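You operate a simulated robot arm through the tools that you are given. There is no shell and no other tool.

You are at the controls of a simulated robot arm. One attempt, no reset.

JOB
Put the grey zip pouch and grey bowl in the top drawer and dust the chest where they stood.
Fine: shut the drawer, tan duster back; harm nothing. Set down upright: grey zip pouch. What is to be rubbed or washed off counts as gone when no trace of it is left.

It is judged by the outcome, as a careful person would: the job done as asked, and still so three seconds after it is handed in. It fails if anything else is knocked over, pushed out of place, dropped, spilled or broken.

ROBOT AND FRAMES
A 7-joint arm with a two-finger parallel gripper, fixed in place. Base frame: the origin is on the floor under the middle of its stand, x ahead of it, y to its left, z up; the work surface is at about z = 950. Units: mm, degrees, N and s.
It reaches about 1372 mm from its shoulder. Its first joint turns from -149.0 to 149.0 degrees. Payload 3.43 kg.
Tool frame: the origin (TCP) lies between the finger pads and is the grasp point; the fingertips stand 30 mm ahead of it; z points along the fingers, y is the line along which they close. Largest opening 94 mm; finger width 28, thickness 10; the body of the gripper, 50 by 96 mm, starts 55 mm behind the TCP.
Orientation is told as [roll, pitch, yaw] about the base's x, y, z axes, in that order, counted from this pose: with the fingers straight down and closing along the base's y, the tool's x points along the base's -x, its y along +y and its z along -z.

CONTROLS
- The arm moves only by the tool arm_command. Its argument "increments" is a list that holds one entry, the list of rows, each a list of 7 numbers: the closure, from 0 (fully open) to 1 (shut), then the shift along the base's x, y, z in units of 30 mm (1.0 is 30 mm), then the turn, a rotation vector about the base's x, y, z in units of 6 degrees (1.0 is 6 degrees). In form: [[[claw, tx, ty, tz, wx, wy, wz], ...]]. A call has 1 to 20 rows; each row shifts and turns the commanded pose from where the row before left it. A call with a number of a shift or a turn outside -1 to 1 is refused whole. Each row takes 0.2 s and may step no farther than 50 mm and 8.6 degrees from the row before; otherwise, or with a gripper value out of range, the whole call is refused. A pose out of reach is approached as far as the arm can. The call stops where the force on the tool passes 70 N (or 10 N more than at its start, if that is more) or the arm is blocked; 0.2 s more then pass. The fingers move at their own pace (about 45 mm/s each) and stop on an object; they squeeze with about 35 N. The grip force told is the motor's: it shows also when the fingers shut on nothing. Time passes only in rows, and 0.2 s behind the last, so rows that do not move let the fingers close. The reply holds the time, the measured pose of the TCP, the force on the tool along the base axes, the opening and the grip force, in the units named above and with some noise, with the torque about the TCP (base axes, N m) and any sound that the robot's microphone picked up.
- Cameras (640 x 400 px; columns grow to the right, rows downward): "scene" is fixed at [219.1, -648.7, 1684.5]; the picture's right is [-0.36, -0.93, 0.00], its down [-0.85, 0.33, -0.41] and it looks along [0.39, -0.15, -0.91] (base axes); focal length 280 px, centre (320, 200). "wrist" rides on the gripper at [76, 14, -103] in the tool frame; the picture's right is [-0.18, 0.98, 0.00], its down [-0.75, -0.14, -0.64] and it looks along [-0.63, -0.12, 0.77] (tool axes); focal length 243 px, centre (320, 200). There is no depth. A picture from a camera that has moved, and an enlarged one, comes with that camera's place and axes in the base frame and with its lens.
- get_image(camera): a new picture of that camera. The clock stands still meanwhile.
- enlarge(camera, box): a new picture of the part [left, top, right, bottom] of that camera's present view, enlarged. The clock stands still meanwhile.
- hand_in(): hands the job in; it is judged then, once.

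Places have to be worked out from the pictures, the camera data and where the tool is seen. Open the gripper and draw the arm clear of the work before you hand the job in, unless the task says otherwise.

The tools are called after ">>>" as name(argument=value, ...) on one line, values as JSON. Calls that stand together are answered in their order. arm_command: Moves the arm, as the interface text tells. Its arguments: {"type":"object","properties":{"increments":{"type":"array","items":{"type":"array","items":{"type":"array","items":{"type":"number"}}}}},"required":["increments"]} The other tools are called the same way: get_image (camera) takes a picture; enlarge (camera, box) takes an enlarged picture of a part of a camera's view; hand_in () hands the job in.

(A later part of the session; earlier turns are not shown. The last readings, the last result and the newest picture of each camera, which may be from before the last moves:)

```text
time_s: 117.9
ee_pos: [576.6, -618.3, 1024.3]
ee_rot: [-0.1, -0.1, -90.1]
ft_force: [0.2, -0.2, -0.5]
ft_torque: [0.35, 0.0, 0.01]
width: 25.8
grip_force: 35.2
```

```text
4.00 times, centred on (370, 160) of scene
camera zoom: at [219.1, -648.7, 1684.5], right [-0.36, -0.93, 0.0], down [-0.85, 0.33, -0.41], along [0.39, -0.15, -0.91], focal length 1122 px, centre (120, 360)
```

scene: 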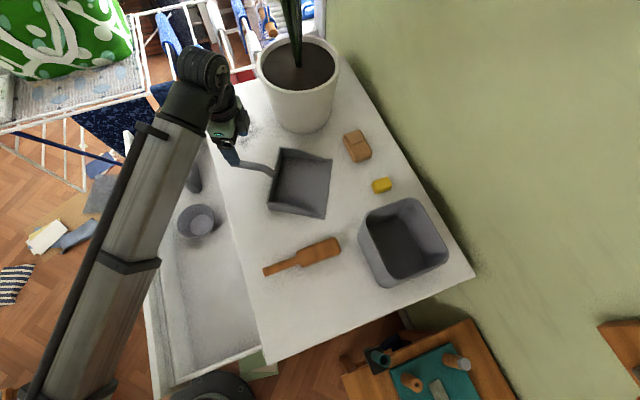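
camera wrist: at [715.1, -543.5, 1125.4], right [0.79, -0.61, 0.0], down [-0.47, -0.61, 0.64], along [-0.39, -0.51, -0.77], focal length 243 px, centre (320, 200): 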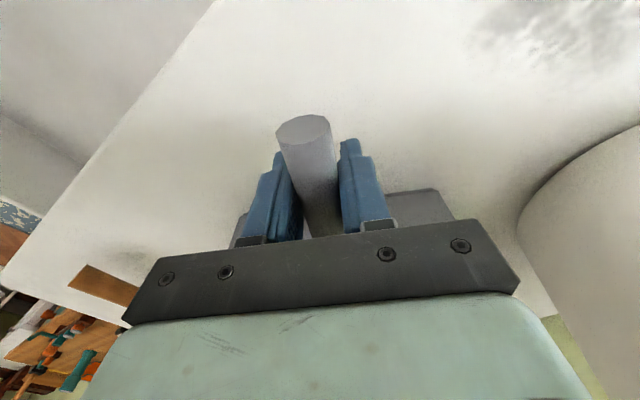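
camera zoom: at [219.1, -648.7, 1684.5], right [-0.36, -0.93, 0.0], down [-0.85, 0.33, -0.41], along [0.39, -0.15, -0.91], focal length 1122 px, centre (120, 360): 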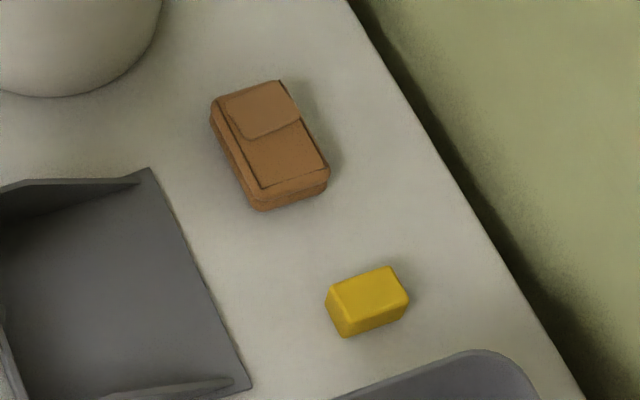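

Corners match the original picture to about 1–2 mm. I open gently and rise.

>>> arm_command(increments=[[[0.72, 0, 0, 0, 0, 0, 0], [0.68, 0, 0, 0, 0, 0, 0], [0.6, 0, 0, 0, 0, 0, 0], [0.5, 0, 0, 0, 0, 0, 0], [0.4, 0, 0, 0, 0, 0, 0], [0.4, 0, 0, 0, 0, 0, 0]]])

>>> arm_command(increments=[[[0.35, 0, 0, 0.3, 0, 0, 0], [0.3, 0, 0, 0.6, 0, 0, 0], [0.3, 0, 0, 0.8, 0, 0, 0], [0.3, 0, 0, 0.8, 0, 0, 0], [0.3, 0, 0, 0.6, 0, 0, 0]]])

>>> enlarge(camera="scene", box=[320, 110, 420, 210])

>>> get_image(camera="wrist")

```text
time_s: 119.3
ee_pos: [576.3, -618.7, 1023.9]
ee_rot: [-0.1, -0.1, -90.1]
ft_force: [0.2, 0.7, 0.0]
ft_torque: [0.0, -0.02, -0.01]
width: 56.4
grip_force: 0.0
```

```text
time_s: 120.5
ee_pos: [576.5, -620.4, 1119.5]
ee_rot: [-0.1, -0.1, -90.1]
ft_force: [-0.7, 0.1, -0.3]
ft_torque: [0.0, 0.01, 0.01]
width: 65.7
grip_force: 0.0
```

```text
4.00 times, centred on (370, 160) of scene
camera zoom: at [219.1, -648.7, 1684.5], right [-0.36, -0.93, 0.0], down [-0.85, 0.33, -0.41], along [0.39, -0.15, -0.91], focal length 1122 px, centre (120, 360)
```

zoom: 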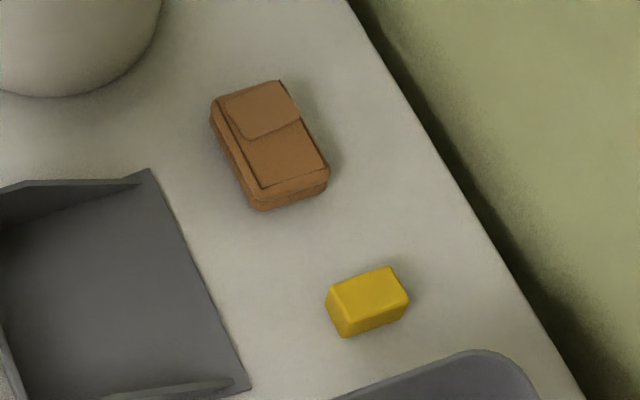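

```text
taken
camera wrist: at [589.9, -543.0, 1220.6], right [0.98, -0.19, 0.0], down [-0.14, -0.75, 0.64], along [-0.12, -0.63, -0.77], focal length 243 px, centre (320, 200)
```

wrist: 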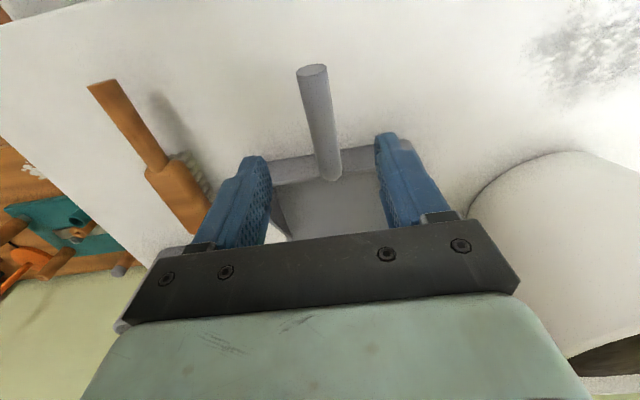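

Dustpan restored to within ~1.5 mm. Now I go over the tan cloth at about [650, -935], turning to yaw 0.

>>> arm_command(increments=[[[0.2, 0, -0.3, 0, 0, 0, 0.5], [0.1, 0.1, -0.6, 0, 0, 0, 0.9], [0, 0.15, -0.7, 0, 0, 0, 1], [0, 0.15, -0.7, 0, 0, 0, 1], [0, 0.15, -0.7, 0, 0, 0, 1], [0, 0.15, -0.7, 0, 0, 0, 1], [0, 0.15, -0.7, 0, 0, 0, 1], [0, 0.15, -0.7, 0, 0, 0, 1], [0, 0.15, -0.7, 0, 0, 0, 1], [0, 0.15, -0.7, 0, 0, 0, 1], [0, 0.15, -0.7, 0, 0, 0, 1], [0, 0.15, -0.7, 0, 0, 0, 1], [0, 0.15, -0.7, 0, 0, 0, 1], [0, 0.15, -0.7, 0, 0, 0, 1], [0, 0.15, -0.6, 0, 0, 0, 1], [0, 0.1, -0.4, 0, 0, 0, 0.62]]])

>>> get_image(camera="wrist")

>>> get_image(camera="scene")

```text
time_s: 123.9
ee_pos: [641.5, -928.3, 1118.6]
ee_rot: [-0.1, 0.0, 0.1]
ft_force: [-0.4, -0.3, -0.2]
ft_torque: [-0.06, 0.02, 0.01]
width: 94.1
grip_force: 0.0
```

```text
taken
camera wrist: at [565.0, -914.6, 1221.3], right [0.18, 0.98, 0.0], down [0.75, -0.14, 0.64], along [0.63, -0.12, -0.77], focal length 243 px, centre (320, 200)
```

wrist: 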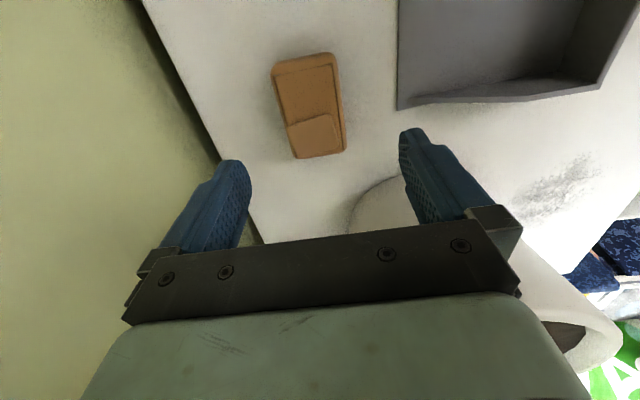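

```text
taken
```

scene: 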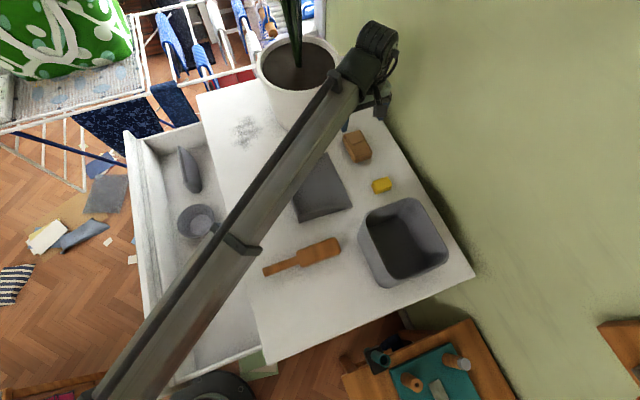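

>>> enlarge(camera="wrist", box=[240, 30, 400, 180])

>>> enlarge(camera="scene", box=[335, 120, 405, 200])

```text
2.67 times, centred on (320, 105) of wrist
camera zoom: at [565.0, -914.6, 1221.3], right [0.18, 0.98, 0.0], down [0.75, -0.14, 0.64], along [0.63, -0.12, -0.77], focal length 647 px, centre (320, 453)
```

zoom: 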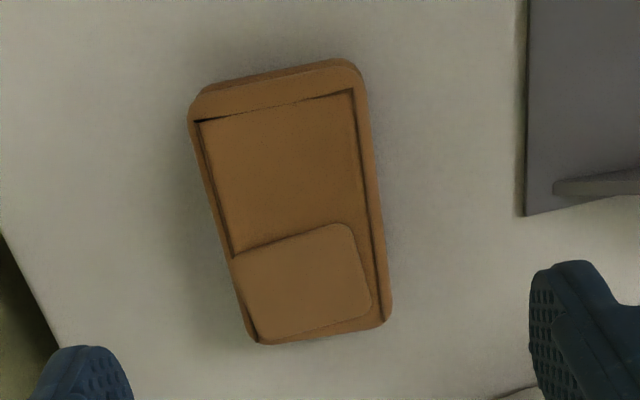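

```text
5.00 times, centred on (370, 160) of scene
camera zoom: at [219.1, -648.7, 1684.5], right [-0.36, -0.93, 0.0], down [-0.85, 0.33, -0.41], along [0.39, -0.15, -0.91], focal length 1402 px, centre (70, 400)
```

zoom: 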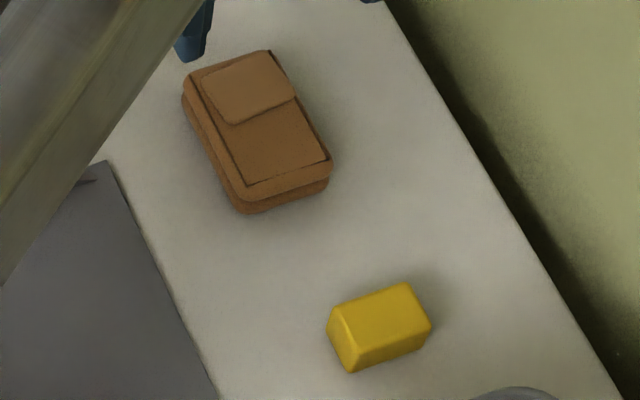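

It's a folded tan cloth: x 605–696, y -910…-968, top ≈ z 985, axis-aligned. I align to [651, -939] and lower with the gripper fully open.

>>> arm_command(increments=[[[0, 0.16, -0.18, -0.2, 0, 0, 0], [0, 0.16, -0.18, -0.5, 0, 0, 0], [0, 0, 0, -0.7, 0, 0, 0], [0, 0, 0, -0.7, 0, 0, 0], [0, 0, 0, -0.7, 0, 0, 0]]])

>>> get_image(camera="wrist")

```text
time_s: 125.1
ee_pos: [650.3, -937.6, 1032.1]
ee_rot: [-0.2, 0.0, 0.2]
ft_force: [0.5, -0.1, 0.8]
ft_torque: [-0.04, 0.03, -0.02]
width: 94.0
grip_force: 0.0
```

```text
taken
camera wrist: at [573.5, -923.6, 1134.9], right [0.18, 0.98, 0.0], down [0.75, -0.14, 0.64], along [0.63, -0.12, -0.77], focal length 243 px, centre (320, 200)
```

wrist: 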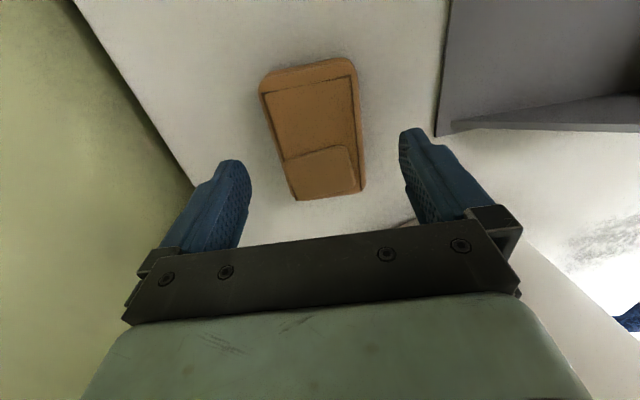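

Triangulated top z ≈ 985. I lower to z ≈ 988 (tips ≈958) and close.

>>> arm_command(increments=[[[0, 0.02, -0.04, -0.5, 0, 0, 0], [0, 0, 0, -0.5, 0, 0, 0], [0, 0, 0, -0.3, 0, 0, 0], [0, 0, 0, -0.17, 0, 0, 0]]])

>>> arm_command(increments=[[[0.15, 0, 0, 0, 0, 0, 0], [0.3, 0, 0, 0, 0, 0, 0], [0.45, 0, 0, 0, 0, 0, 0], [0.6, 0, 0, 0, 0, 0, 0], [0.8, 0, 0, 0, 0, 0, 0], [1, 0, 0, 0, 0, 0, 0]]])

>>> get_image(camera="wrist")

```text
time_s: 126.1
ee_pos: [651.2, -939.6, 989.3]
ee_rot: [-0.2, 0.0, 0.1]
ft_force: [-0.2, -0.1, -0.1]
ft_torque: [-0.01, 0.0, -0.02]
width: 93.9
grip_force: 0.2
```

```text
time_s: 127.5
ee_pos: [651.9, -941.5, 988.8]
ee_rot: [0.0, 0.0, 0.1]
ft_force: [-0.8, 0.8, 0.0]
ft_torque: [0.04, 0.0, 0.02]
width: 60.7
grip_force: 34.5
```

```text
taken
camera wrist: at [574.6, -925.8, 1091.3], right [0.18, 0.98, 0.0], down [0.75, -0.14, 0.64], along [0.63, -0.12, -0.77], focal length 243 px, centre (320, 200)
```

wrist: 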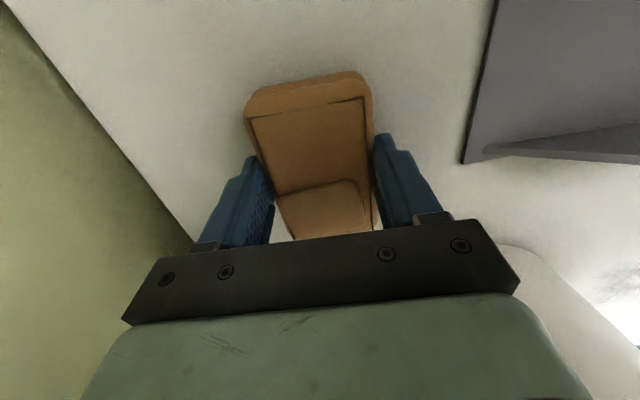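

Duster cloth gripped (60.7 mm). I lift it to z ≈ 1115 and check it's held.

>>> arm_command(increments=[[[1, 0, 0, 0.1, 0, 0, 0], [1, 0, 0, 0.3, 0, 0, 0], [1, 0, 0, 0.6, 0, 0, 0], [1, 0, 0, 0.8, 0, 0, 0], [1, 0, 0, 0.8, 0, 0, 0], [1, 0, 0, 0.8, 0, 0, 0], [1, 0, 0, 0.8, 0, 0, 0]]])

>>> get_image(camera="wrist")

>>> get_image(camera="scene")

```text
time_s: 129.1
ee_pos: [652.3, -939.8, 1115.1]
ee_rot: [-0.1, 0.0, 0.0]
ft_force: [-0.7, 0.0, -1.1]
ft_torque: [0.0, -0.02, -0.04]
width: 61.1
grip_force: 34.9
```

```text
taken
camera wrist: at [575.2, -925.5, 1218.3], right [0.18, 0.98, 0.0], down [0.75, -0.14, 0.64], along [0.63, -0.12, -0.77], focal length 243 px, centre (320, 200)
```

wrist: 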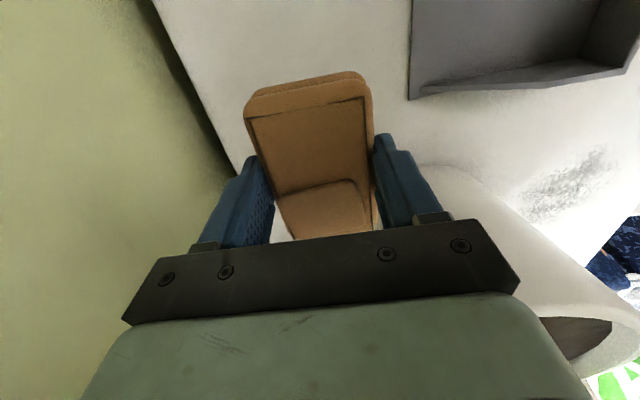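

```text
taken
```

scene: 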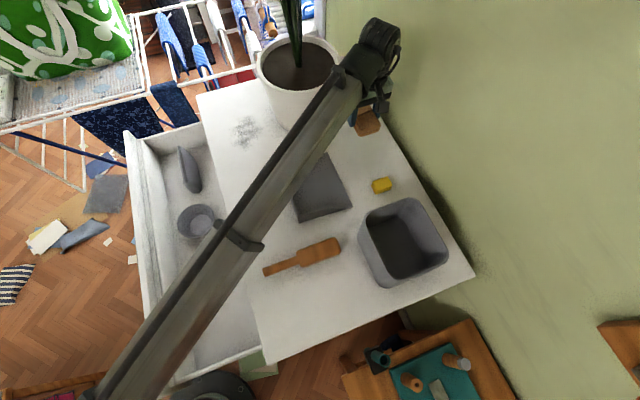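

Held well. I carry it around the pot (via x ≈ 620, y ≈ -720) toward the patch while turning to yaw -90°.

>>> arm_command(increments=[[[1, -0.05, 0.3, 0, 0, 0, -0.3], [1, -0.1, 0.7, 0, 0, 0, -0.8], [1, -0.15, 0.8, 0, 0, 0, -0.9], [1, -0.15, 0.8, 0, 0, 0, -0.9], [1, -0.15, 0.8, 0, 0, 0, -0.9], [1, -0.15, 0.8, 0, 0, 0, -0.9], [1, -0.1, 0.8, 0, 0, 0, -0.9], [1, 0, 0.8, 0, 0, 0, -0.9], [1, 0.2, 0.8, 0, 0, 0, -0.9], [1, 0.5, 0.7, 0, 0, 0, -0.9], [1, 0.6, 0.6, 0, 0, 0, -0.9], [1, 0.7, 0.5, 0, 0, 0, -0.9], [1, 0.7, 0.4, 0, 0, 0, -0.9], [1, 0.7, 0.4, 0, 0, 0, -0.9], [1, 0.7, 0.4, 0, 0, 0, -0.9], [1, 0.6, 0.3, 0, 0, 0, -0.9], [1, 0.4, 0.1, 0, 0, 0, -0.9], [1, 0.2, 0, 0, 0, 0, -0.4]]])

>>> get_image(camera="wrist")

>>> get_image(camera="scene")

```text
time_s: 132.9
ee_pos: [785.1, -639.7, 1115.2]
ee_rot: [0.0, 0.0, -89.9]
ft_force: [-0.5, -0.4, -0.5]
ft_torque: [0.02, 0.0, -0.01]
width: 61.1
grip_force: 34.7
```

```text
taken
camera wrist: at [798.7, -563.7, 1217.7], right [0.98, -0.18, 0.0], down [-0.14, -0.75, 0.64], along [-0.12, -0.63, -0.77], focal length 243 px, centre (320, 200)
```

wrist: 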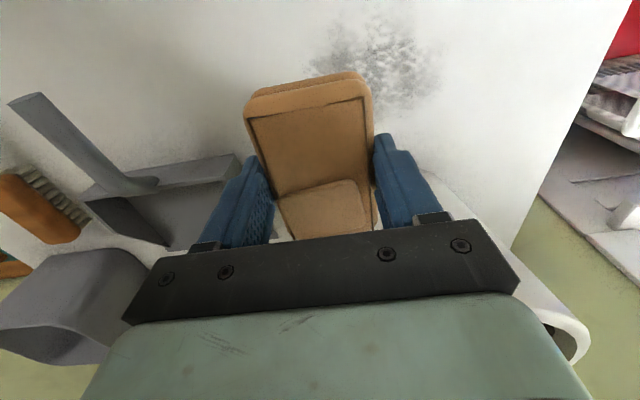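

```text
taken
```

scene: 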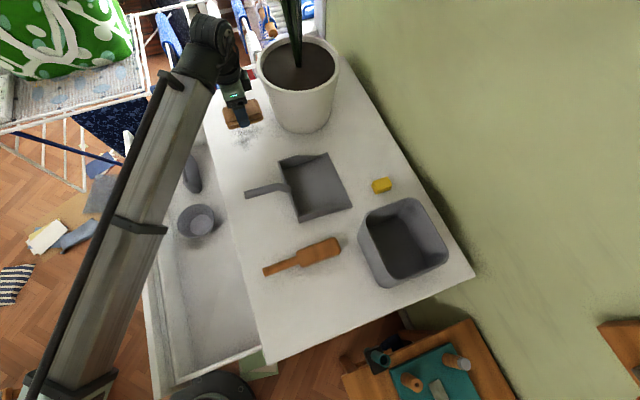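

The dustpan looks right in the picture. I lower the cloth to the surface at the -x edge of the patch.

>>> arm_command(increments=[[[1, 0, 0, -0.5, 0, 0, 0], [1, 0, 0, -0.8, 0, 0, 0], [1, 0, 0, -0.8, 0, 0, 0], [1, 0, 0, -0.8, 0, 0, 0], [1, 0, 0, -0.6, 0, 0, 0], [1, 0, 0, -0.3, 0, 0, 0], [1, 0, 0, -0.15, 0, 0, 0]]])

>>> arm_command(increments=[[[1, 0, 0, -0.07, 0, 0, 0], [1, 0, 0, -0.05, 0, 0, 0], [1, 0, 0, 0, 0, 0, 0]]])

```text
time_s: 134.5
ee_pos: [783.4, -639.4, 996.0]
ee_rot: [0.0, -0.1, -89.9]
ft_force: [-0.5, -0.7, -1.1]
ft_torque: [-0.01, 0.0, -0.03]
width: 60.9
grip_force: 34.4
```

```text
time_s: 135.3
ee_pos: [784.3, -640.6, 992.6]
ee_rot: [-0.1, 0.0, -90.0]
ft_force: [-0.8, 0.0, -0.9]
ft_torque: [0.04, 0.02, -0.04]
width: 60.7
grip_force: 35.5
```

>>> arm_command(increments=[[[1, 0, 0, -0.06, 0, 0, 0], [1, 0, 0, -0.05, 0, 0, 0], [1, 0, 0, 0, 0, 0, 0]]])

>>> arm_command(increments=[[[1, 0, 0, -0.04, 0, 0, 0], [1, 0, 0, 0, 0, 0, 0]]])

```text
time_s: 136.1
ee_pos: [782.5, -640.4, 988.5]
ee_rot: [-0.1, 0.0, -89.9]
ft_force: [0.8, 0.1, -1.4]
ft_torque: [-0.03, 0.01, 0.0]
width: 61.0
grip_force: 34.5
```

```text
time_s: 136.7
ee_pos: [784.4, -639.4, 986.6]
ee_rot: [-0.1, 0.0, -89.9]
ft_force: [0.5, 0.9, 2.2]
ft_torque: [0.0, -0.02, 0.01]
width: 60.8
grip_force: 34.9
```

Contact begins. I press slightly and sweep +x.

>>> arm_command(increments=[[[1, 0, 0, -0.03, 0, 0, 0], [1, 0.2, 0, 0, 0, 0, 0], [1, 0.4, 0, 0, 0, 0, 0], [1, 0.4, 0, 0, 0, 0, 0], [1, 0.4, 0, 0, 0, 0, 0], [1, 0.4, 0, 0, 0, 0, 0], [1, 0.4, 0, 0, 0, 0, 0], [1, 0.4, 0, 0, 0, 0, 0], [1, 0.4, 0, 0, 0, 0, 0], [1, 0.4, 0, 0, 0, 0, 0], [1, 0.4, 0, 0, 0, 0, 0], [1, 0.4, 0, 0, 0, 0, 0], [1, 0.2, 0, 0, 0, 0, 0]]])

>>> enlarge(camera="scene", box=[200, 80, 300, 160])

>>> get_image(camera="wrist")

```text
time_s: 139.5
ee_pos: [917.0, -639.4, 987.5]
ee_rot: [-0.2, 0.0, -90.1]
ft_force: [-4.7, -1.3, 9.1]
ft_torque: [0.03, 0.04, 0.02]
width: 60.8
grip_force: 35.1
```

```text
5.00 times, centred on (250, 120) of scene
camera zoom: at [219.1, -648.7, 1684.5], right [-0.36, -0.93, 0.0], down [-0.85, 0.33, -0.41], along [0.39, -0.15, -0.91], focal length 1402 px, centre (670, 600)
```

zoom: 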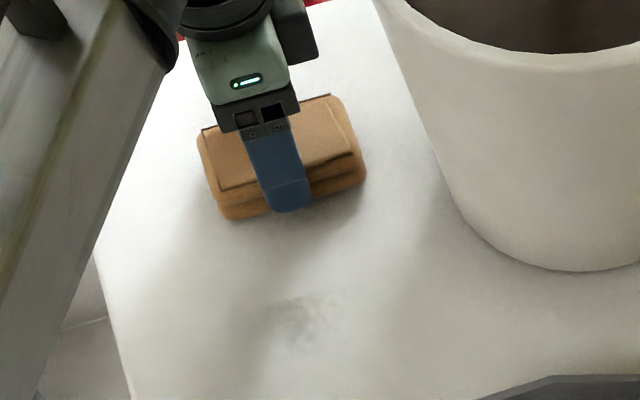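

```text
taken
camera wrist: at [930.7, -563.6, 1091.1], right [0.98, -0.18, 0.0], down [-0.14, -0.75, 0.64], along [-0.12, -0.63, -0.77], focal length 243 px, centre (320, 200)
```

wrist: 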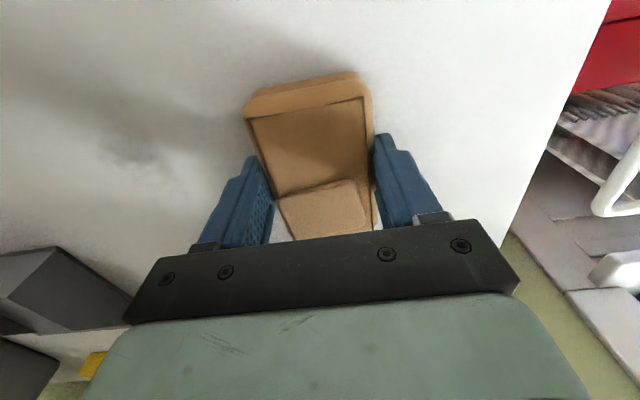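

The cloth removes the dust. A faint remnant remains near [802, -626]; I sweep back with y offset, then another pass at the other side.

>>> arm_command(increments=[[[1, 0, 0.25, 0, 0, 0, 0], [1, -0.1, 0.25, 0, 0, 0, 0], [1, -0.4, 0, 0, 0, 0, 0], [1, -0.4, 0, 0, 0, 0, 0], [1, -0.4, 0, 0, 0, 0, 0], [1, -0.4, 0, 0, 0, 0, 0], [1, -0.4, 0, 0, 0, 0, 0], [1, -0.4, 0, 0, 0, 0, 0], [1, -0.4, 0, 0, 0, 0, 0], [1, -0.4, 0, 0, 0, 0, 0], [1, -0.4, 0, 0, 0, 0, 0], [1, -0.4, 0, 0, 0, 0, 0], [1, -0.4, 0, 0, 0, 0, 0], [1, -0.2, 0, 0, 0, 0, 0]]])

>>> arm_command(increments=[[[1, 0, -0.4, 0, 0, 0, 0], [1, 0, -0.5, 0, 0, 0, 0], [1, 0.2, -0.1, 0, 0, 0, 0], [1, 0.4, 0, 0, 0, 0, 0], [1, 0.4, 0, 0, 0, 0, 0], [1, 0.4, 0, 0, 0, 0, 0], [1, 0.4, 0, 0, 0, 0, 0], [1, 0.4, 0, 0, 0, 0, 0], [1, 0.4, 0, 0, 0, 0, 0], [1, 0.4, 0, 0, 0, 0, 0], [1, 0.4, 0, 0, 0, 0, 0], [1, 0.4, 0, 0, 0, 0, 0], [1, 0.4, 0, 0, 0, 0, 0], [1, 0.4, 0, 0, 0, 0, 0], [1, 0.2, 0, 0, 0, 0, 0]]])

>>> enlarge(camera="scene", box=[200, 80, 300, 160])

>>> get_image(camera="wrist")

```text
time_s: 142.5
ee_pos: [774.9, -623.8, 988.2]
ee_rot: [-0.1, 0.1, -89.8]
ft_force: [7.7, 0.3, 18.0]
ft_torque: [-0.02, -0.34, -0.03]
width: 61.0
grip_force: 35.0
```

```text
time_s: 145.7
ee_pos: [919.9, -654.8, 987.8]
ee_rot: [-0.1, 0.0, -89.9]
ft_force: [-3.7, -0.8, 9.2]
ft_torque: [0.04, 0.06, 0.0]
width: 60.7
grip_force: 35.6
```

```text
5.00 times, centred on (250, 120) of scene
camera zoom: at [219.1, -648.7, 1684.5], right [-0.36, -0.93, 0.0], down [-0.85, 0.33, -0.41], along [0.39, -0.15, -0.91], focal length 1402 px, centre (670, 600)
```

zoom: 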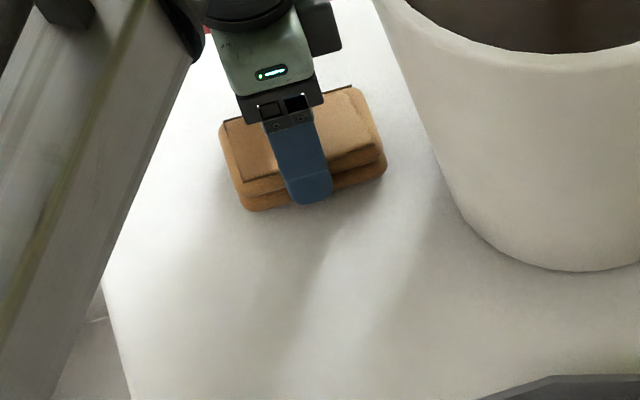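

```text
taken
camera wrist: at [932.6, -578.5, 1090.7], right [0.98, -0.18, 0.0], down [-0.14, -0.75, 0.64], along [-0.12, -0.63, -0.77], focal length 243 px, centre (320, 200)
```

wrist: 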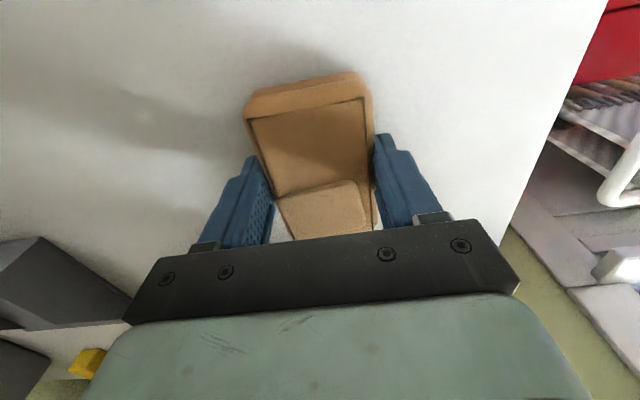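

It looks clean. I make another pair of passes (y ≈ -612 and -645) for safety, then lift and inspect.

>>> arm_command(increments=[[[1, 0, 0.4, 0, 0, 0, 0], [1, -0.1, 0.1, 0, 0, 0, 0], [1, -0.45, 0, 0, 0, 0, 0], [1, -0.45, 0, 0, 0, 0, 0], [1, -0.45, 0, 0, 0, 0, 0], [1, -0.45, 0, 0, 0, 0, 0], [1, -0.45, 0, 0, 0, 0, 0], [1, -0.45, 0, 0, 0, 0, 0], [1, -0.45, 0, 0, 0, 0, 0], [1, -0.45, 0, 0, 0, 0, 0], [1, -0.45, 0, 0, 0, 0, 0], [1, -0.45, 0, 0, 0, 0, 0], [1, -0.3, 0, 0, 0, 0, 0], [1, 0, 0.5, 0, 0, 0, 0], [1, 0, 0.4, 0, 0, 0, 0]]])

>>> arm_command(increments=[[[1, 0.2, 0, 0, 0, 0, 0], [1, 0.45, 0, 0, 0, 0, 0], [1, 0.45, 0, 0, 0, 0, 0], [1, 0.45, 0, 0, 0, 0, 0], [1, 0.45, 0, 0, 0, 0, 0], [1, 0.45, 0, 0, 0, 0, 0], [1, 0.45, 0, 0, 0, 0, 0], [1, 0.45, 0, 0, 0, 0, 0], [1, 0.45, 0, 0, 0, 0, 0], [1, 0.45, 0, 0, 0, 0, 0], [1, 0.45, 0, 0, 0, 0, 0], [1, 0.3, 0, 0, 0, 0, 0], [1, 0, -0.5, 0, 0, 0, 0], [1, 0, -0.5, 0, 0, 0, 0], [1, -0.4, 0, 0, 0, 0, 0], [1, -0.45, 0, 0, 0, 0, 0], [1, -0.45, 0, 0, 0, 0, 0], [1, -0.45, 0, 0, 0, 0, 0], [1, -0.45, 0, 0, 0, 0, 0], [1, -0.45, 0, 0, 0, 0, 0]]])

```text
time_s: 148.9
ee_pos: [771.2, -615.3, 988.1]
ee_rot: [-0.3, 0.0, -89.9]
ft_force: [0.1, -5.5, 10.9]
ft_torque: [-0.15, -0.06, 0.03]
width: 60.8
grip_force: 34.8
```

```text
time_s: 153.1
ee_pos: [843.2, -642.4, 988.2]
ee_rot: [0.0, 0.0, -89.9]
ft_force: [5.3, 1.7, 8.6]
ft_torque: [-0.02, -0.16, -0.06]
width: 60.7
grip_force: 34.8
```

I finish the stroke and lift the cloth clear to z ≈ 1115 for inspection.

>>> arm_command(increments=[[[1, -0.45, 0, 0, 0, 0, 0], [1, -0.45, 0, 0, 0, 0, 0], [1, -0.45, 0, 0, 0, 0, 0], [1, -0.45, 0, 0, 0, 0, 0], [1, -0.45, 0, 0, 0, 0, 0], [1, 0, 0, 0.3, 0, 0, 0], [1, 0, 0, 0.6, 0, 0, 0], [1, 0, 0, 0.8, 0, 0, 0], [1, 0, 0, 0.9, 0, 0, 0], [1, 0, 0, 0.9, 0, 0, 0], [1, -0.3, 0, 0.8, 0, 0, 0], [1, -0.6, -0.3, 0, 0, 0, 0], [1, -0.7, -0.6, 0, 0, 0, 0.3], [1, -0.7, -0.6, 0, 0, 0, 0.8], [1, -0.7, -0.7, 0, 0, 0, 0.9], [1, -0.6, -0.7, 0, 0, 0, 0.9]]])

>>> enlarge(camera="scene", box=[210, 100, 310, 170])

>>> get_image(camera="scene")

```text
time_s: 156.5
ee_pos: [665.7, -731.3, 1118.3]
ee_rot: [0.0, 0.1, -72.4]
ft_force: [-0.3, 1.0, -0.4]
ft_torque: [0.03, 0.01, 0.01]
width: 60.9
grip_force: 35.1
```

```text
5.71 times, centred on (260, 135) of scene
camera zoom: at [219.1, -648.7, 1684.5], right [-0.36, -0.93, 0.0], down [-0.85, 0.33, -0.41], along [0.39, -0.15, -0.91], focal length 1602 px, centre (663, 571)
```

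zoom: 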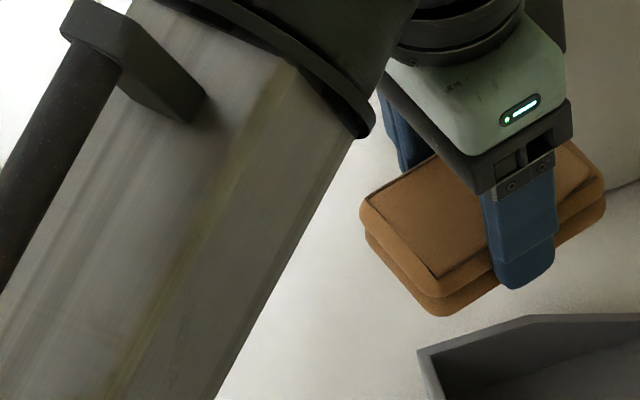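

```text
taken
```

scene: 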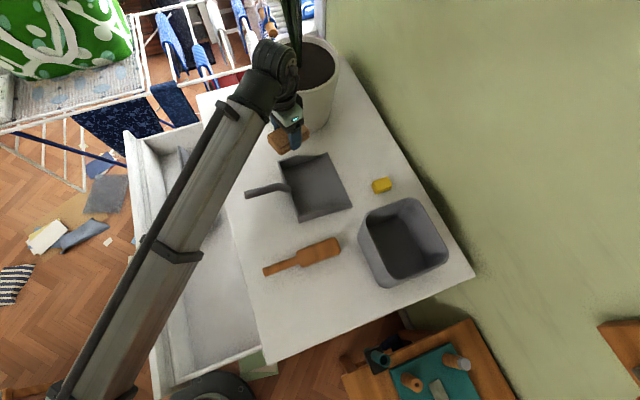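

The boom hides the patch; I continue carrying the cloth back to its place while turning to yaw 0, from where the patch is visible.

>>> arm_command(increments=[[[1, -0.3, -0.5, 0, 0, 0, 0.9], [1, -0.3, -0.55, 0, 0, 0, 0.95], [1, -0.3, -0.55, 0, 0, 0, 0.95], [1, -0.3, -0.55, 0, 0, 0, 0.95], [1, -0.2, -0.55, 0, 0, 0, 0.95], [1, 0, -0.55, 0, 0, 0, 0.95], [1, 0, -0.55, 0, 0, 0, 0.95], [1, 0.1, -0.55, 0, 0, 0, 0.95], [1, 0.15, -0.55, 0, 0, 0, 0.95], [1, 0.2, -0.55, 0, 0, 0, 0.95], [1, 0.2, -0.55, 0, 0, 0, 0.95], [1, 0.2, -0.55, 0, 0, 0, 0.95], [1, 0.08, -0.45, 0, 0, 0, 0.72]]])

>>> enlarge(camera="scene", box=[210, 100, 310, 170])

>>> get_image(camera="wrist")

```text
time_s: 159.3
ee_pos: [653.8, -939.1, 1116.3]
ee_rot: [-0.2, 0.0, 0.0]
ft_force: [-0.2, 0.5, -0.4]
ft_torque: [0.01, -0.01, 0.0]
width: 61.0
grip_force: 34.8
```

```text
5.71 times, centred on (260, 135) of scene
camera zoom: at [219.1, -648.7, 1684.5], right [-0.36, -0.93, 0.0], down [-0.85, 0.33, -0.41], along [0.39, -0.15, -0.91], focal length 1602 px, centre (663, 571)
```

zoom: 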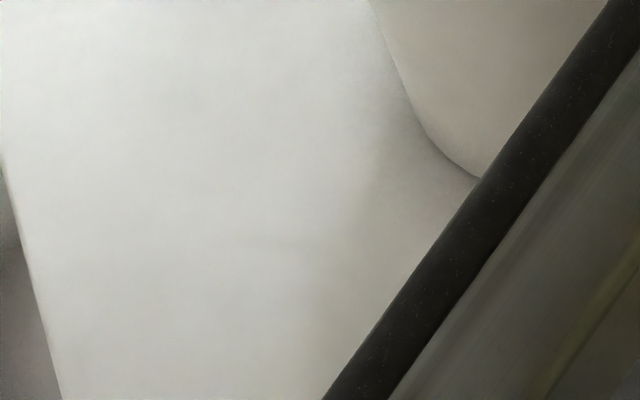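

```text
taken
camera wrist: at [577.2, -924.9, 1219.3], right [0.18, 0.98, 0.0], down [0.75, -0.14, 0.64], along [0.63, -0.12, -0.77], focal length 243 px, centre (320, 200)
```

wrist: 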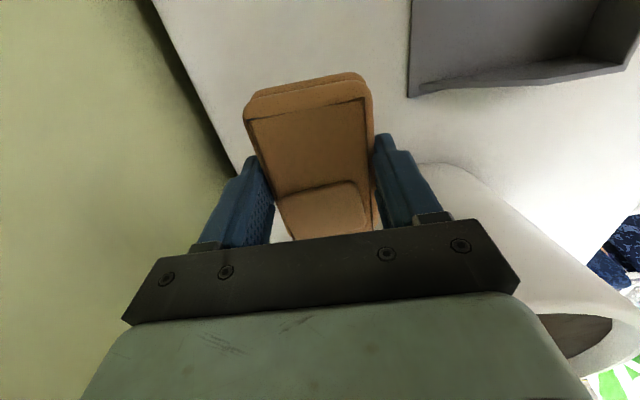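

The patch looks gone; I zoom further to verify no trace before putting the cloth down.

>>> enlarge(camera="scene", box=[222, 108, 277, 158])

>>> enlarge(camera="wrist", box=[440, 100, 640, 260])

```text
8.00 times, centred on (250, 133) of scene
camera zoom: at [219.1, -648.7, 1684.5], right [-0.36, -0.93, 0.0], down [-0.85, 0.33, -0.41], along [0.39, -0.15, -0.91], focal length 2243 px, centre (884, 736)
```

zoom: 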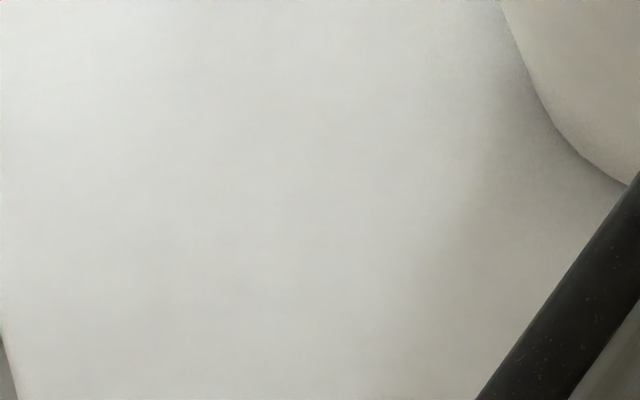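

```text
2.50 times, centred on (540, 180) of wrist
camera zoom: at [577.2, -924.9, 1219.3], right [0.18, 0.98, 0.0], down [0.75, -0.14, 0.64], along [0.63, -0.12, -0.77], focal length 606 px, centre (-230, 250)
```

zoom: 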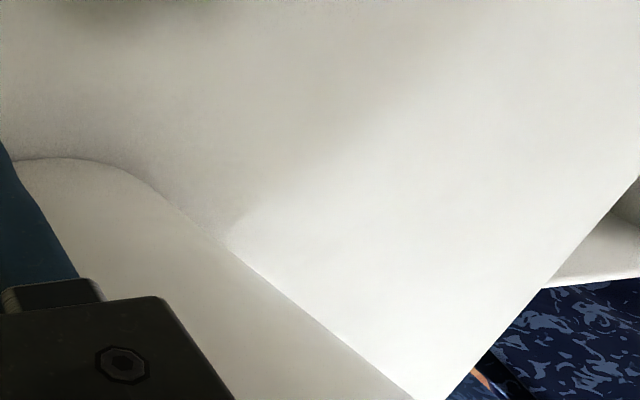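

Clean — no trace visible. I align to the cloth's original position and lower it.

>>> arm_command(increments=[[[1, -0.06, -0.03, -0.4, 0, 0, 0], [1, 0, 0, -0.8, 0, 0, 0], [1, 0, 0, -0.8, 0, 0, 0], [1, 0, 0, -0.8, 0, 0, 0], [1, 0, 0, -0.7, 0, 0, 0], [1, 0, 0, -0.4, 0, 0, 0], [1, 0, 0, -0.15, 0, 0, 0], [1, 0, 0, 0, 0, 0, 0]]])

>>> arm_command(increments=[[[1, 0, 0, -0.06, 0, 0, 0], [1, 0, 0, -0.05, 0, 0, 0], [1, 0, 0, 0, 0, 0, 0]]])

```text
time_s: 161.1
ee_pos: [651.5, -940.3, 994.5]
ee_rot: [-0.1, 0.1, -0.1]
ft_force: [-0.1, 0.1, 0.0]
ft_torque: [-0.05, 0.0, -0.01]
width: 60.8
grip_force: 35.0
```

```text
time_s: 161.9
ee_pos: [652.3, -940.6, 990.6]
ee_rot: [0.0, -0.1, -0.2]
ft_force: [-0.3, 0.5, -0.4]
ft_torque: [-0.03, -0.02, -0.03]
width: 61.0
grip_force: 34.3
```

>>> arm_command(increments=[[[1, 0, 0, -0.05, 0, 0, 0], [1, 0, 0, -0.03, 0, 0, 0], [1, 0, 0, 0, 0, 0, 0]]])

>>> arm_command(increments=[[[1, 0, 0, -0.03, 0, 0, 0], [1, 0, 0, 0, 0, 0, 0]]])

>>> enlarge(camera="scene", box=[335, 120, 405, 200])

```text
time_s: 162.7
ee_pos: [652.0, -940.6, 988.8]
ee_rot: [0.0, 0.0, -0.1]
ft_force: [0.2, 0.0, -0.1]
ft_torque: [-0.03, -0.02, 0.01]
width: 60.9
grip_force: 35.4
```

```text
time_s: 163.3
ee_pos: [651.1, -941.3, 987.2]
ee_rot: [-0.1, -0.1, -0.1]
ft_force: [-0.1, 0.3, -0.2]
ft_torque: [0.02, 0.0, -0.01]
width: 61.0
grip_force: 34.7
```

```text
5.00 times, centred on (370, 160) of scene
camera zoom: at [219.1, -648.7, 1684.5], right [-0.36, -0.93, 0.0], down [-0.85, 0.33, -0.41], along [0.39, -0.15, -0.91], focal length 1402 px, centre (70, 400)
```

zoom: 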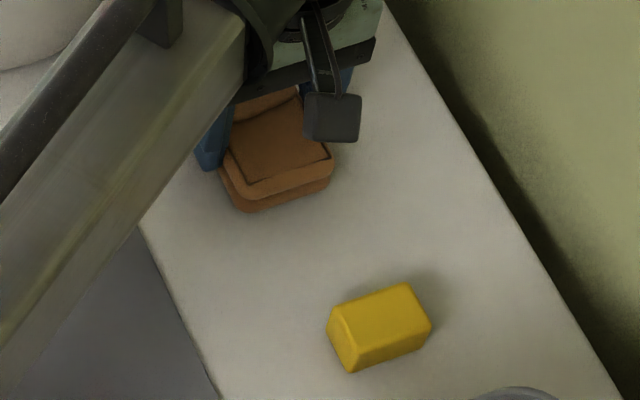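

Position matches. One more mm down, then release.

>>> arm_command(increments=[[[1, 0, 0, -0.03, 0, 0, 0], [1, 0, 0, 0, 0, 0, 0]]])

>>> arm_command(increments=[[[0.34, 0, 0, 0, 0, 0, 0], [0.3, 0, 0, 0, 0, 0, 0], [0.24, 0, 0, 0, 0, 0, 0], [0.15, 0, 0, 0, 0, 0, 0], [0.05, 0, 0, 0, 0, 0, 0], [0, 0, 0, 0, 0, 0, 0]]])

>>> arm_command(increments=[[[0, 0, 0, 0.3, 0, 0, 0], [0, 0, 0, 0.6, 0, 0, 0], [0, 0, 0, 0.8, 0, 0, 0], [0, 0, 0, 0.9, 0, 0, 0], [0, 0, 0, 0.9, 0, 0, 0], [0, 0, 0, 0.8, 0, 0, 0]]])

>>> enlarge(camera="scene", box=[335, 120, 405, 200])

>>> get_image(camera="wrist")

```text
time_s: 163.9
ee_pos: [651.4, -941.3, 988.2]
ee_rot: [-0.2, 0.1, -0.1]
ft_force: [-0.5, 0.8, 4.1]
ft_torque: [0.14, -0.02, 0.02]
width: 60.9
grip_force: 34.7
```

```text
time_s: 165.3
ee_pos: [650.4, -941.5, 986.8]
ee_rot: [-0.1, 0.0, -0.1]
ft_force: [0.9, 0.2, -0.7]
ft_torque: [-0.01, 0.0, 0.0]
width: 93.9
grip_force: 0.0
```

```text
time_s: 166.7
ee_pos: [651.4, -940.9, 1116.8]
ee_rot: [-0.2, -0.1, -0.1]
ft_force: [-0.4, -0.7, 0.2]
ft_torque: [0.05, 0.03, 0.0]
width: 93.9
grip_force: 0.1
```

```text
5.00 times, centred on (370, 160) of scene
camera zoom: at [219.1, -648.7, 1684.5], right [-0.36, -0.93, 0.0], down [-0.85, 0.33, -0.41], along [0.39, -0.15, -0.91], focal length 1402 px, centre (70, 400)
```

zoom: 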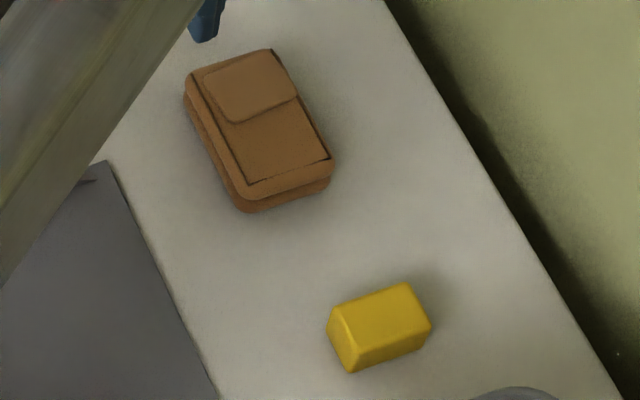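

```text
taken
camera wrist: at [575.9, -927.0, 1218.5], right [0.19, 0.98, 0.0], down [0.75, -0.14, 0.64], along [0.63, -0.12, -0.77], focal length 243 px, centre (320, 200)
```

wrist: 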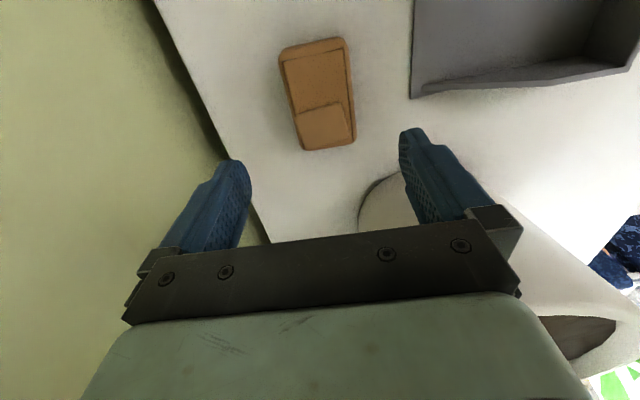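

The cloth duster is back in place. Now I travel to the front of the drawer, closing the gripper and turning to yaw -90°, to push the drawer shut by its bar.

>>> arm_command(increments=[[[0, 0, 0.3, 0.1, 0, 0, 0], [0, 0.05, 0.7, 0.1, 0, 0, -0.5], [0, 0.05, 0.9, 0, 0, 0, -0.8], [0, 0.05, 0.9, 0, 0, 0, -0.8], [0, 0.05, 0.9, 0, 0, 0, -0.8], [0.2, 0.05, 0.9, 0, 0, 0, -0.8], [0.4, 0.05, 0.9, 0, 0, 0, -0.8], [0.6, 0.05, 0.9, 0, 0, 0, -0.8], [0.8, 0.05, 0.9, 0, 0, 0, -0.8], [1, 0, 0.9, 0, 0, 0, -0.8], [1, 0, 0.9, 0, 0, 0, -0.8], [1, 0, 0.9, 0, 0, 0, -0.8], [1, 0, 0.9, 0, 0, 0, -0.8], [1, 0, 0.9, 0, 0, 0, -0.8], [1, 0, 0.9, 0, 0, 0, -0.8], [1, 0, 0.9, 0, 0, 0, -0.8]]])

>>> get_image(camera="scene")

```text
time_s: 170.1
ee_pos: [664.1, -532.3, 1122.9]
ee_rot: [-0.1, 0.0, -70.4]
ft_force: [0.1, 0.0, 0.4]
ft_torque: [0.02, 0.02, -0.04]
width: 0.0
grip_force: 32.7
```

```text
taken
```

scene: 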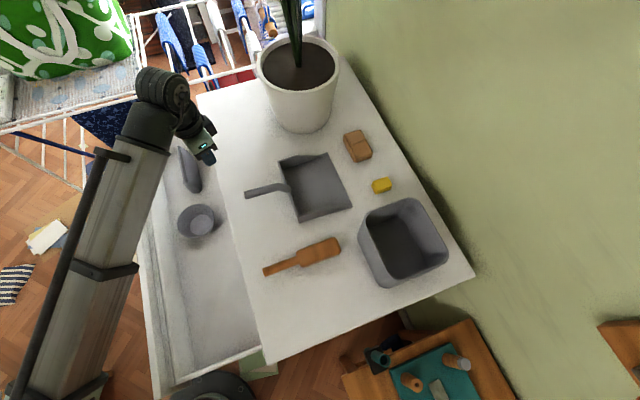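

All items are in place. Continuing to the drawer front.

>>> arm_command(increments=[[[1, -0.08, 0.8, -0.1, 0, 0, -0.27], [1, -0.08, 0.9, -0.1, 0, 0, -0.27], [1, -0.08, 0.9, -0.2, 0, 0, -0.27], [1, -0.08, 0.9, -0.2, 0, 0, -0.27], [1, -0.08, 0.9, -0.2, 0, 0, -0.27], [1, -0.08, 0.9, -0.2, 0, 0, -0.27], [1, -0.08, 0.9, -0.2, 0, 0, -0.27], [1, -0.1, 0.9, -0.2, 0, 0, -0.27], [1, -0.1, 0.9, -0.2, 0, 0, -0.27], [1, -0.1, 0.9, -0.2, 0, 0, -0.27], [1, -0.1, 0.9, -0.2, 0, 0, -0.27], [1, -0.1, 0.9, -0.2, 0, 0, -0.27], [1, -0.1, 0.9, -0.2, 0, 0, 0], [1, -0.1, 0.8, -0.2, 0, 0, 0], [1, 0, 0.3, -0.2, 0, 0, 0]]])

>>> get_image(camera="wrist")

```text
time_s: 173.3
ee_pos: [626.2, -152.5, 1038.0]
ee_rot: [-0.2, 0.0, -89.8]
ft_force: [0.5, -0.2, 0.1]
ft_torque: [0.0, 0.01, 0.03]
width: 0.0
grip_force: 32.5
```

```text
taken
camera wrist: at [640.2, -75.3, 1141.0], right [0.98, -0.18, 0.0], down [-0.14, -0.75, 0.64], along [-0.12, -0.63, -0.77], focal length 243 px, centre (320, 200)
```

wrist: 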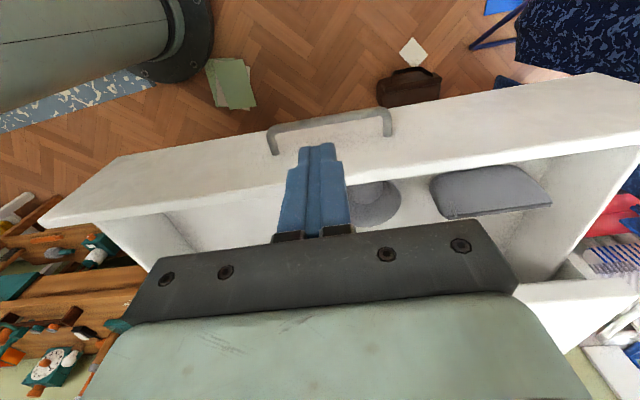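

The bar is at y ≈ -202. I lower in front of it to z ≈ 840.

>>> arm_command(increments=[[[1, 0, 0.1, -0.5, 0, 0, 0], [1, 0, 0, -0.8, 0, 0, 0], [1, 0, 0, -0.9, 0, 0, 0], [1, 0, 0, -0.9, 0, 0, 0], [1, 0, 0, -0.9, 0, 0, 0], [1, 0, 0, -0.9, 0, 0, 0], [1, 0, 0, -0.9, 0, 0, 0], [1, 0, 0, -0.6, 0, 0, 0], [1, 0, 0, -0.2, 0, 0, 0]]])

>>> get_image(camera="wrist")

```text
time_s: 175.3
ee_pos: [625.7, -148.6, 840.2]
ee_rot: [-0.1, -0.1, -89.8]
ft_force: [-0.5, -0.4, -0.1]
ft_torque: [0.0, 0.01, 0.0]
width: 0.2
grip_force: 33.2
```

```text
taken
camera wrist: at [640.2, -72.0, 943.4], right [0.98, -0.18, 0.0], down [-0.14, -0.75, 0.64], along [-0.12, -0.63, -0.77], focal length 243 px, centre (320, 200)
```

wrist: 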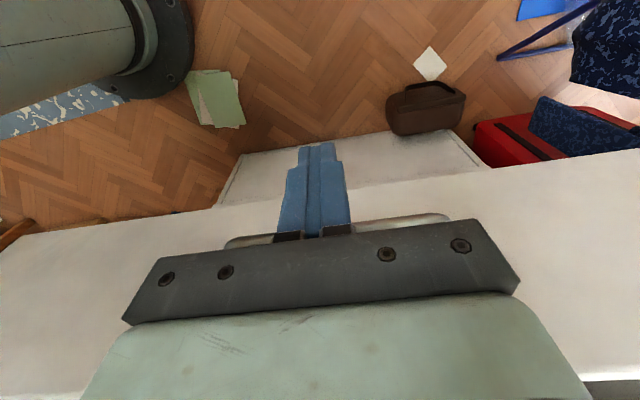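

I push the bar gently in -y, starting slowly at contact and ramping up.

>>> arm_command(increments=[[[1, 0, -0.2, 0, 0, 0, 0], [1, 0, -0.2, 0, 0, 0, 0], [1, 0, -0.2, 0, 0, 0, 0], [1, 0, -0.15, 0, 0, 0, 0], [1, 0, -0.1, 0, 0, 0, 0], [1, 0, -0.08, 0, 0, 0, 0], [1, 0, -0.08, 0, 0, 0, 0], [1, 0, -0.08, 0, 0, 0, 0], [1, 0, -0.08, 0, 0, 0, 0], [1, 0, -0.08, 0, 0, 0, 0], [1, 0, -0.1, 0, 0, 0, 0], [1, 0, -0.12, 0, 0, 0, 0], [1, 0, -0.15, 0, 0, 0, 0], [1, 0, -0.18, 0, 0, 0, 0], [1, 0, -0.2, 0, 0, 0, 0]]])

>>> get_image(camera="wrist")

>>> get_image(camera="scene")

```text
time_s: 178.5
ee_pos: [626.2, -209.3, 842.2]
ee_rot: [0.0, 0.0, -89.8]
ft_force: [-0.3, 0.0, 0.8]
ft_torque: [0.0, -0.03, 0.01]
width: 0.1
grip_force: 32.9
```

```text
taken
camera wrist: at [639.6, -133.3, 943.5], right [0.98, -0.18, 0.0], down [-0.14, -0.75, 0.64], along [-0.12, -0.63, -0.77], focal length 243 px, centre (320, 200)
```

wrist: 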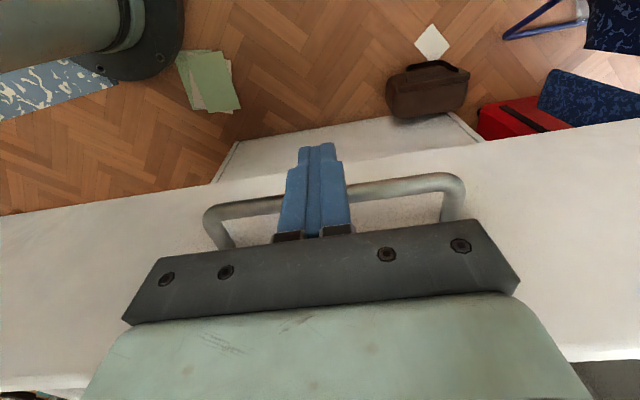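

```text
taken
```

scene: 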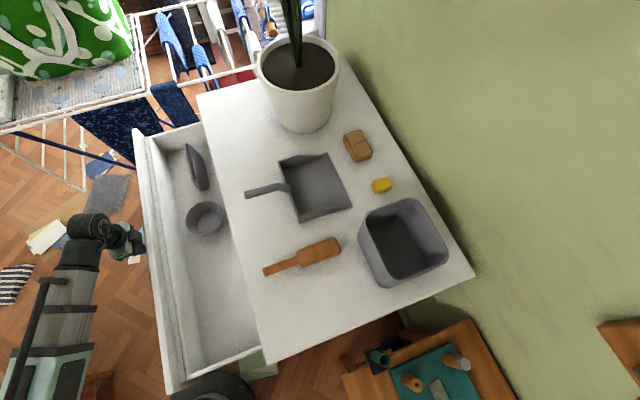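

The drawer moves in smoothly, items stable. I keep pushing at a steady slow rate.

>>> arm_command(increments=[[[1, 0, -0.15, 0, 0, 0, 0], [1, 0, -0.2, 0, 0, 0, 0], [1, 0, -0.22, 0, 0, 0, 0], [1, 0, -0.24, 0, 0, 0, 0], [1, 0, -0.25, 0, 0, 0, 0], [1, 0, -0.25, 0, 0, 0, 0], [1, 0, -0.25, 0, 0, 0, 0], [1, 0, -0.25, 0, 0, 0, 0], [1, 0, -0.25, 0, 0, 0, 0], [1, 0, -0.25, 0, 0, 0, 0], [1, 0, -0.25, 0, 0, 0, 0], [1, 0, -0.25, 0, 0, 0, 0], [1, 0, -0.25, 0, 0, 0, 0], [1, 0, -0.25, 0, 0, 0, 0], [1, 0, -0.25, 0, 0, 0, 0], [1, 0, -0.24, 0, 0, 0, 0], [1, 0, -0.22, 0, 0, 0, 0], [1, 0, -0.2, 0, 0, 0, 0], [1, 0, -0.15, 0, 0, 0, 0], [1, 0, -0.1, 0, 0, 0, 0]]])

>>> enlarge(camera="scene", box=[110, 100, 290, 280])

```text
time_s: 182.7
ee_pos: [626.6, -343.5, 841.0]
ee_rot: [-0.1, 0.0, -89.8]
ft_force: [-0.2, 0.8, 0.2]
ft_torque: [0.02, 0.0, 0.02]
width: 0.0
grip_force: 32.9
```

```text
2.22 times, centred on (200, 190) of scene
camera zoom: at [219.1, -648.7, 1684.5], right [-0.36, -0.93, 0.0], down [-0.85, 0.33, -0.41], along [0.39, -0.15, -0.91], focal length 623 px, centre (587, 222)
```

zoom: 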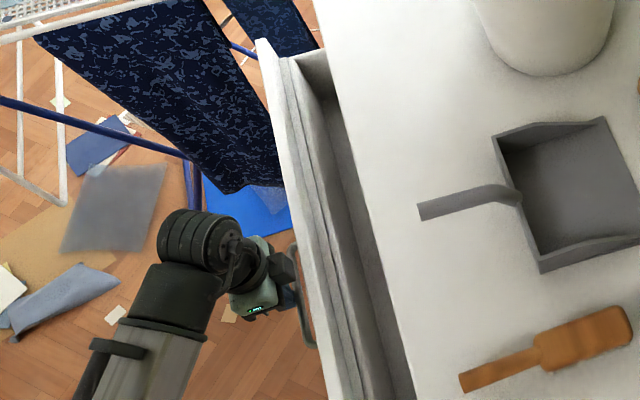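

About 110 mm to go; the items have slid under the chest top. I continue and slow down near the end.

>>> arm_command(increments=[[[1, 0, -0.15, 0, 0, 0, 0], [1, 0, -0.2, 0, 0, 0, 0], [1, 0, -0.24, 0, 0, 0, 0], [1, 0, -0.25, 0, 0, 0, 0], [1, 0, -0.25, 0, 0, 0, 0], [1, 0, -0.25, 0, 0, 0, 0], [1, 0, -0.25, 0, 0, 0, 0], [1, 0, -0.25, 0, 0, 0, 0], [1, 0, -0.25, 0, 0, 0, 0], [1, 0, -0.22, 0, 0, 0, 0], [1, 0, -0.2, 0, 0, 0, 0], [1, 0, -0.17, 0, 0, 0, 0], [1, 0, -0.14, 0, 0, 0, 0], [1, 0, -0.12, 0, 0, 0, 0], [1, 0, -0.1, 0, 0, 0, 0]]])

>>> get_image(camera="wrist")

```text
time_s: 185.9
ee_pos: [626.0, -435.2, 840.7]
ee_rot: [-0.1, 0.0, -89.8]
ft_force: [-0.7, 0.4, 0.2]
ft_torque: [0.01, 0.02, 0.0]
width: 0.0
grip_force: 33.2
```

```text
taken
camera wrist: at [639.4, -358.1, 943.2], right [0.98, -0.18, 0.0], down [-0.14, -0.75, 0.64], along [-0.12, -0.63, -0.77], focal length 243 px, centre (320, 200)
```

wrist: 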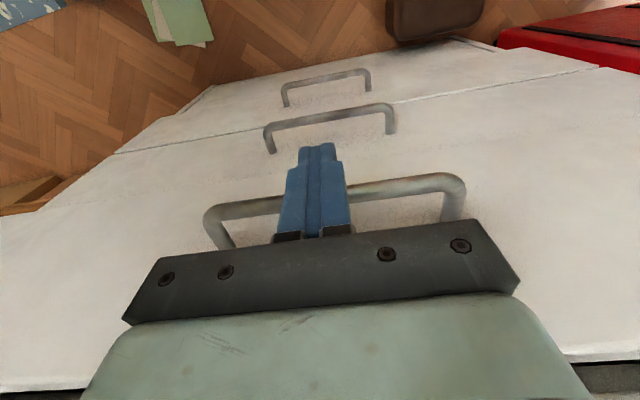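

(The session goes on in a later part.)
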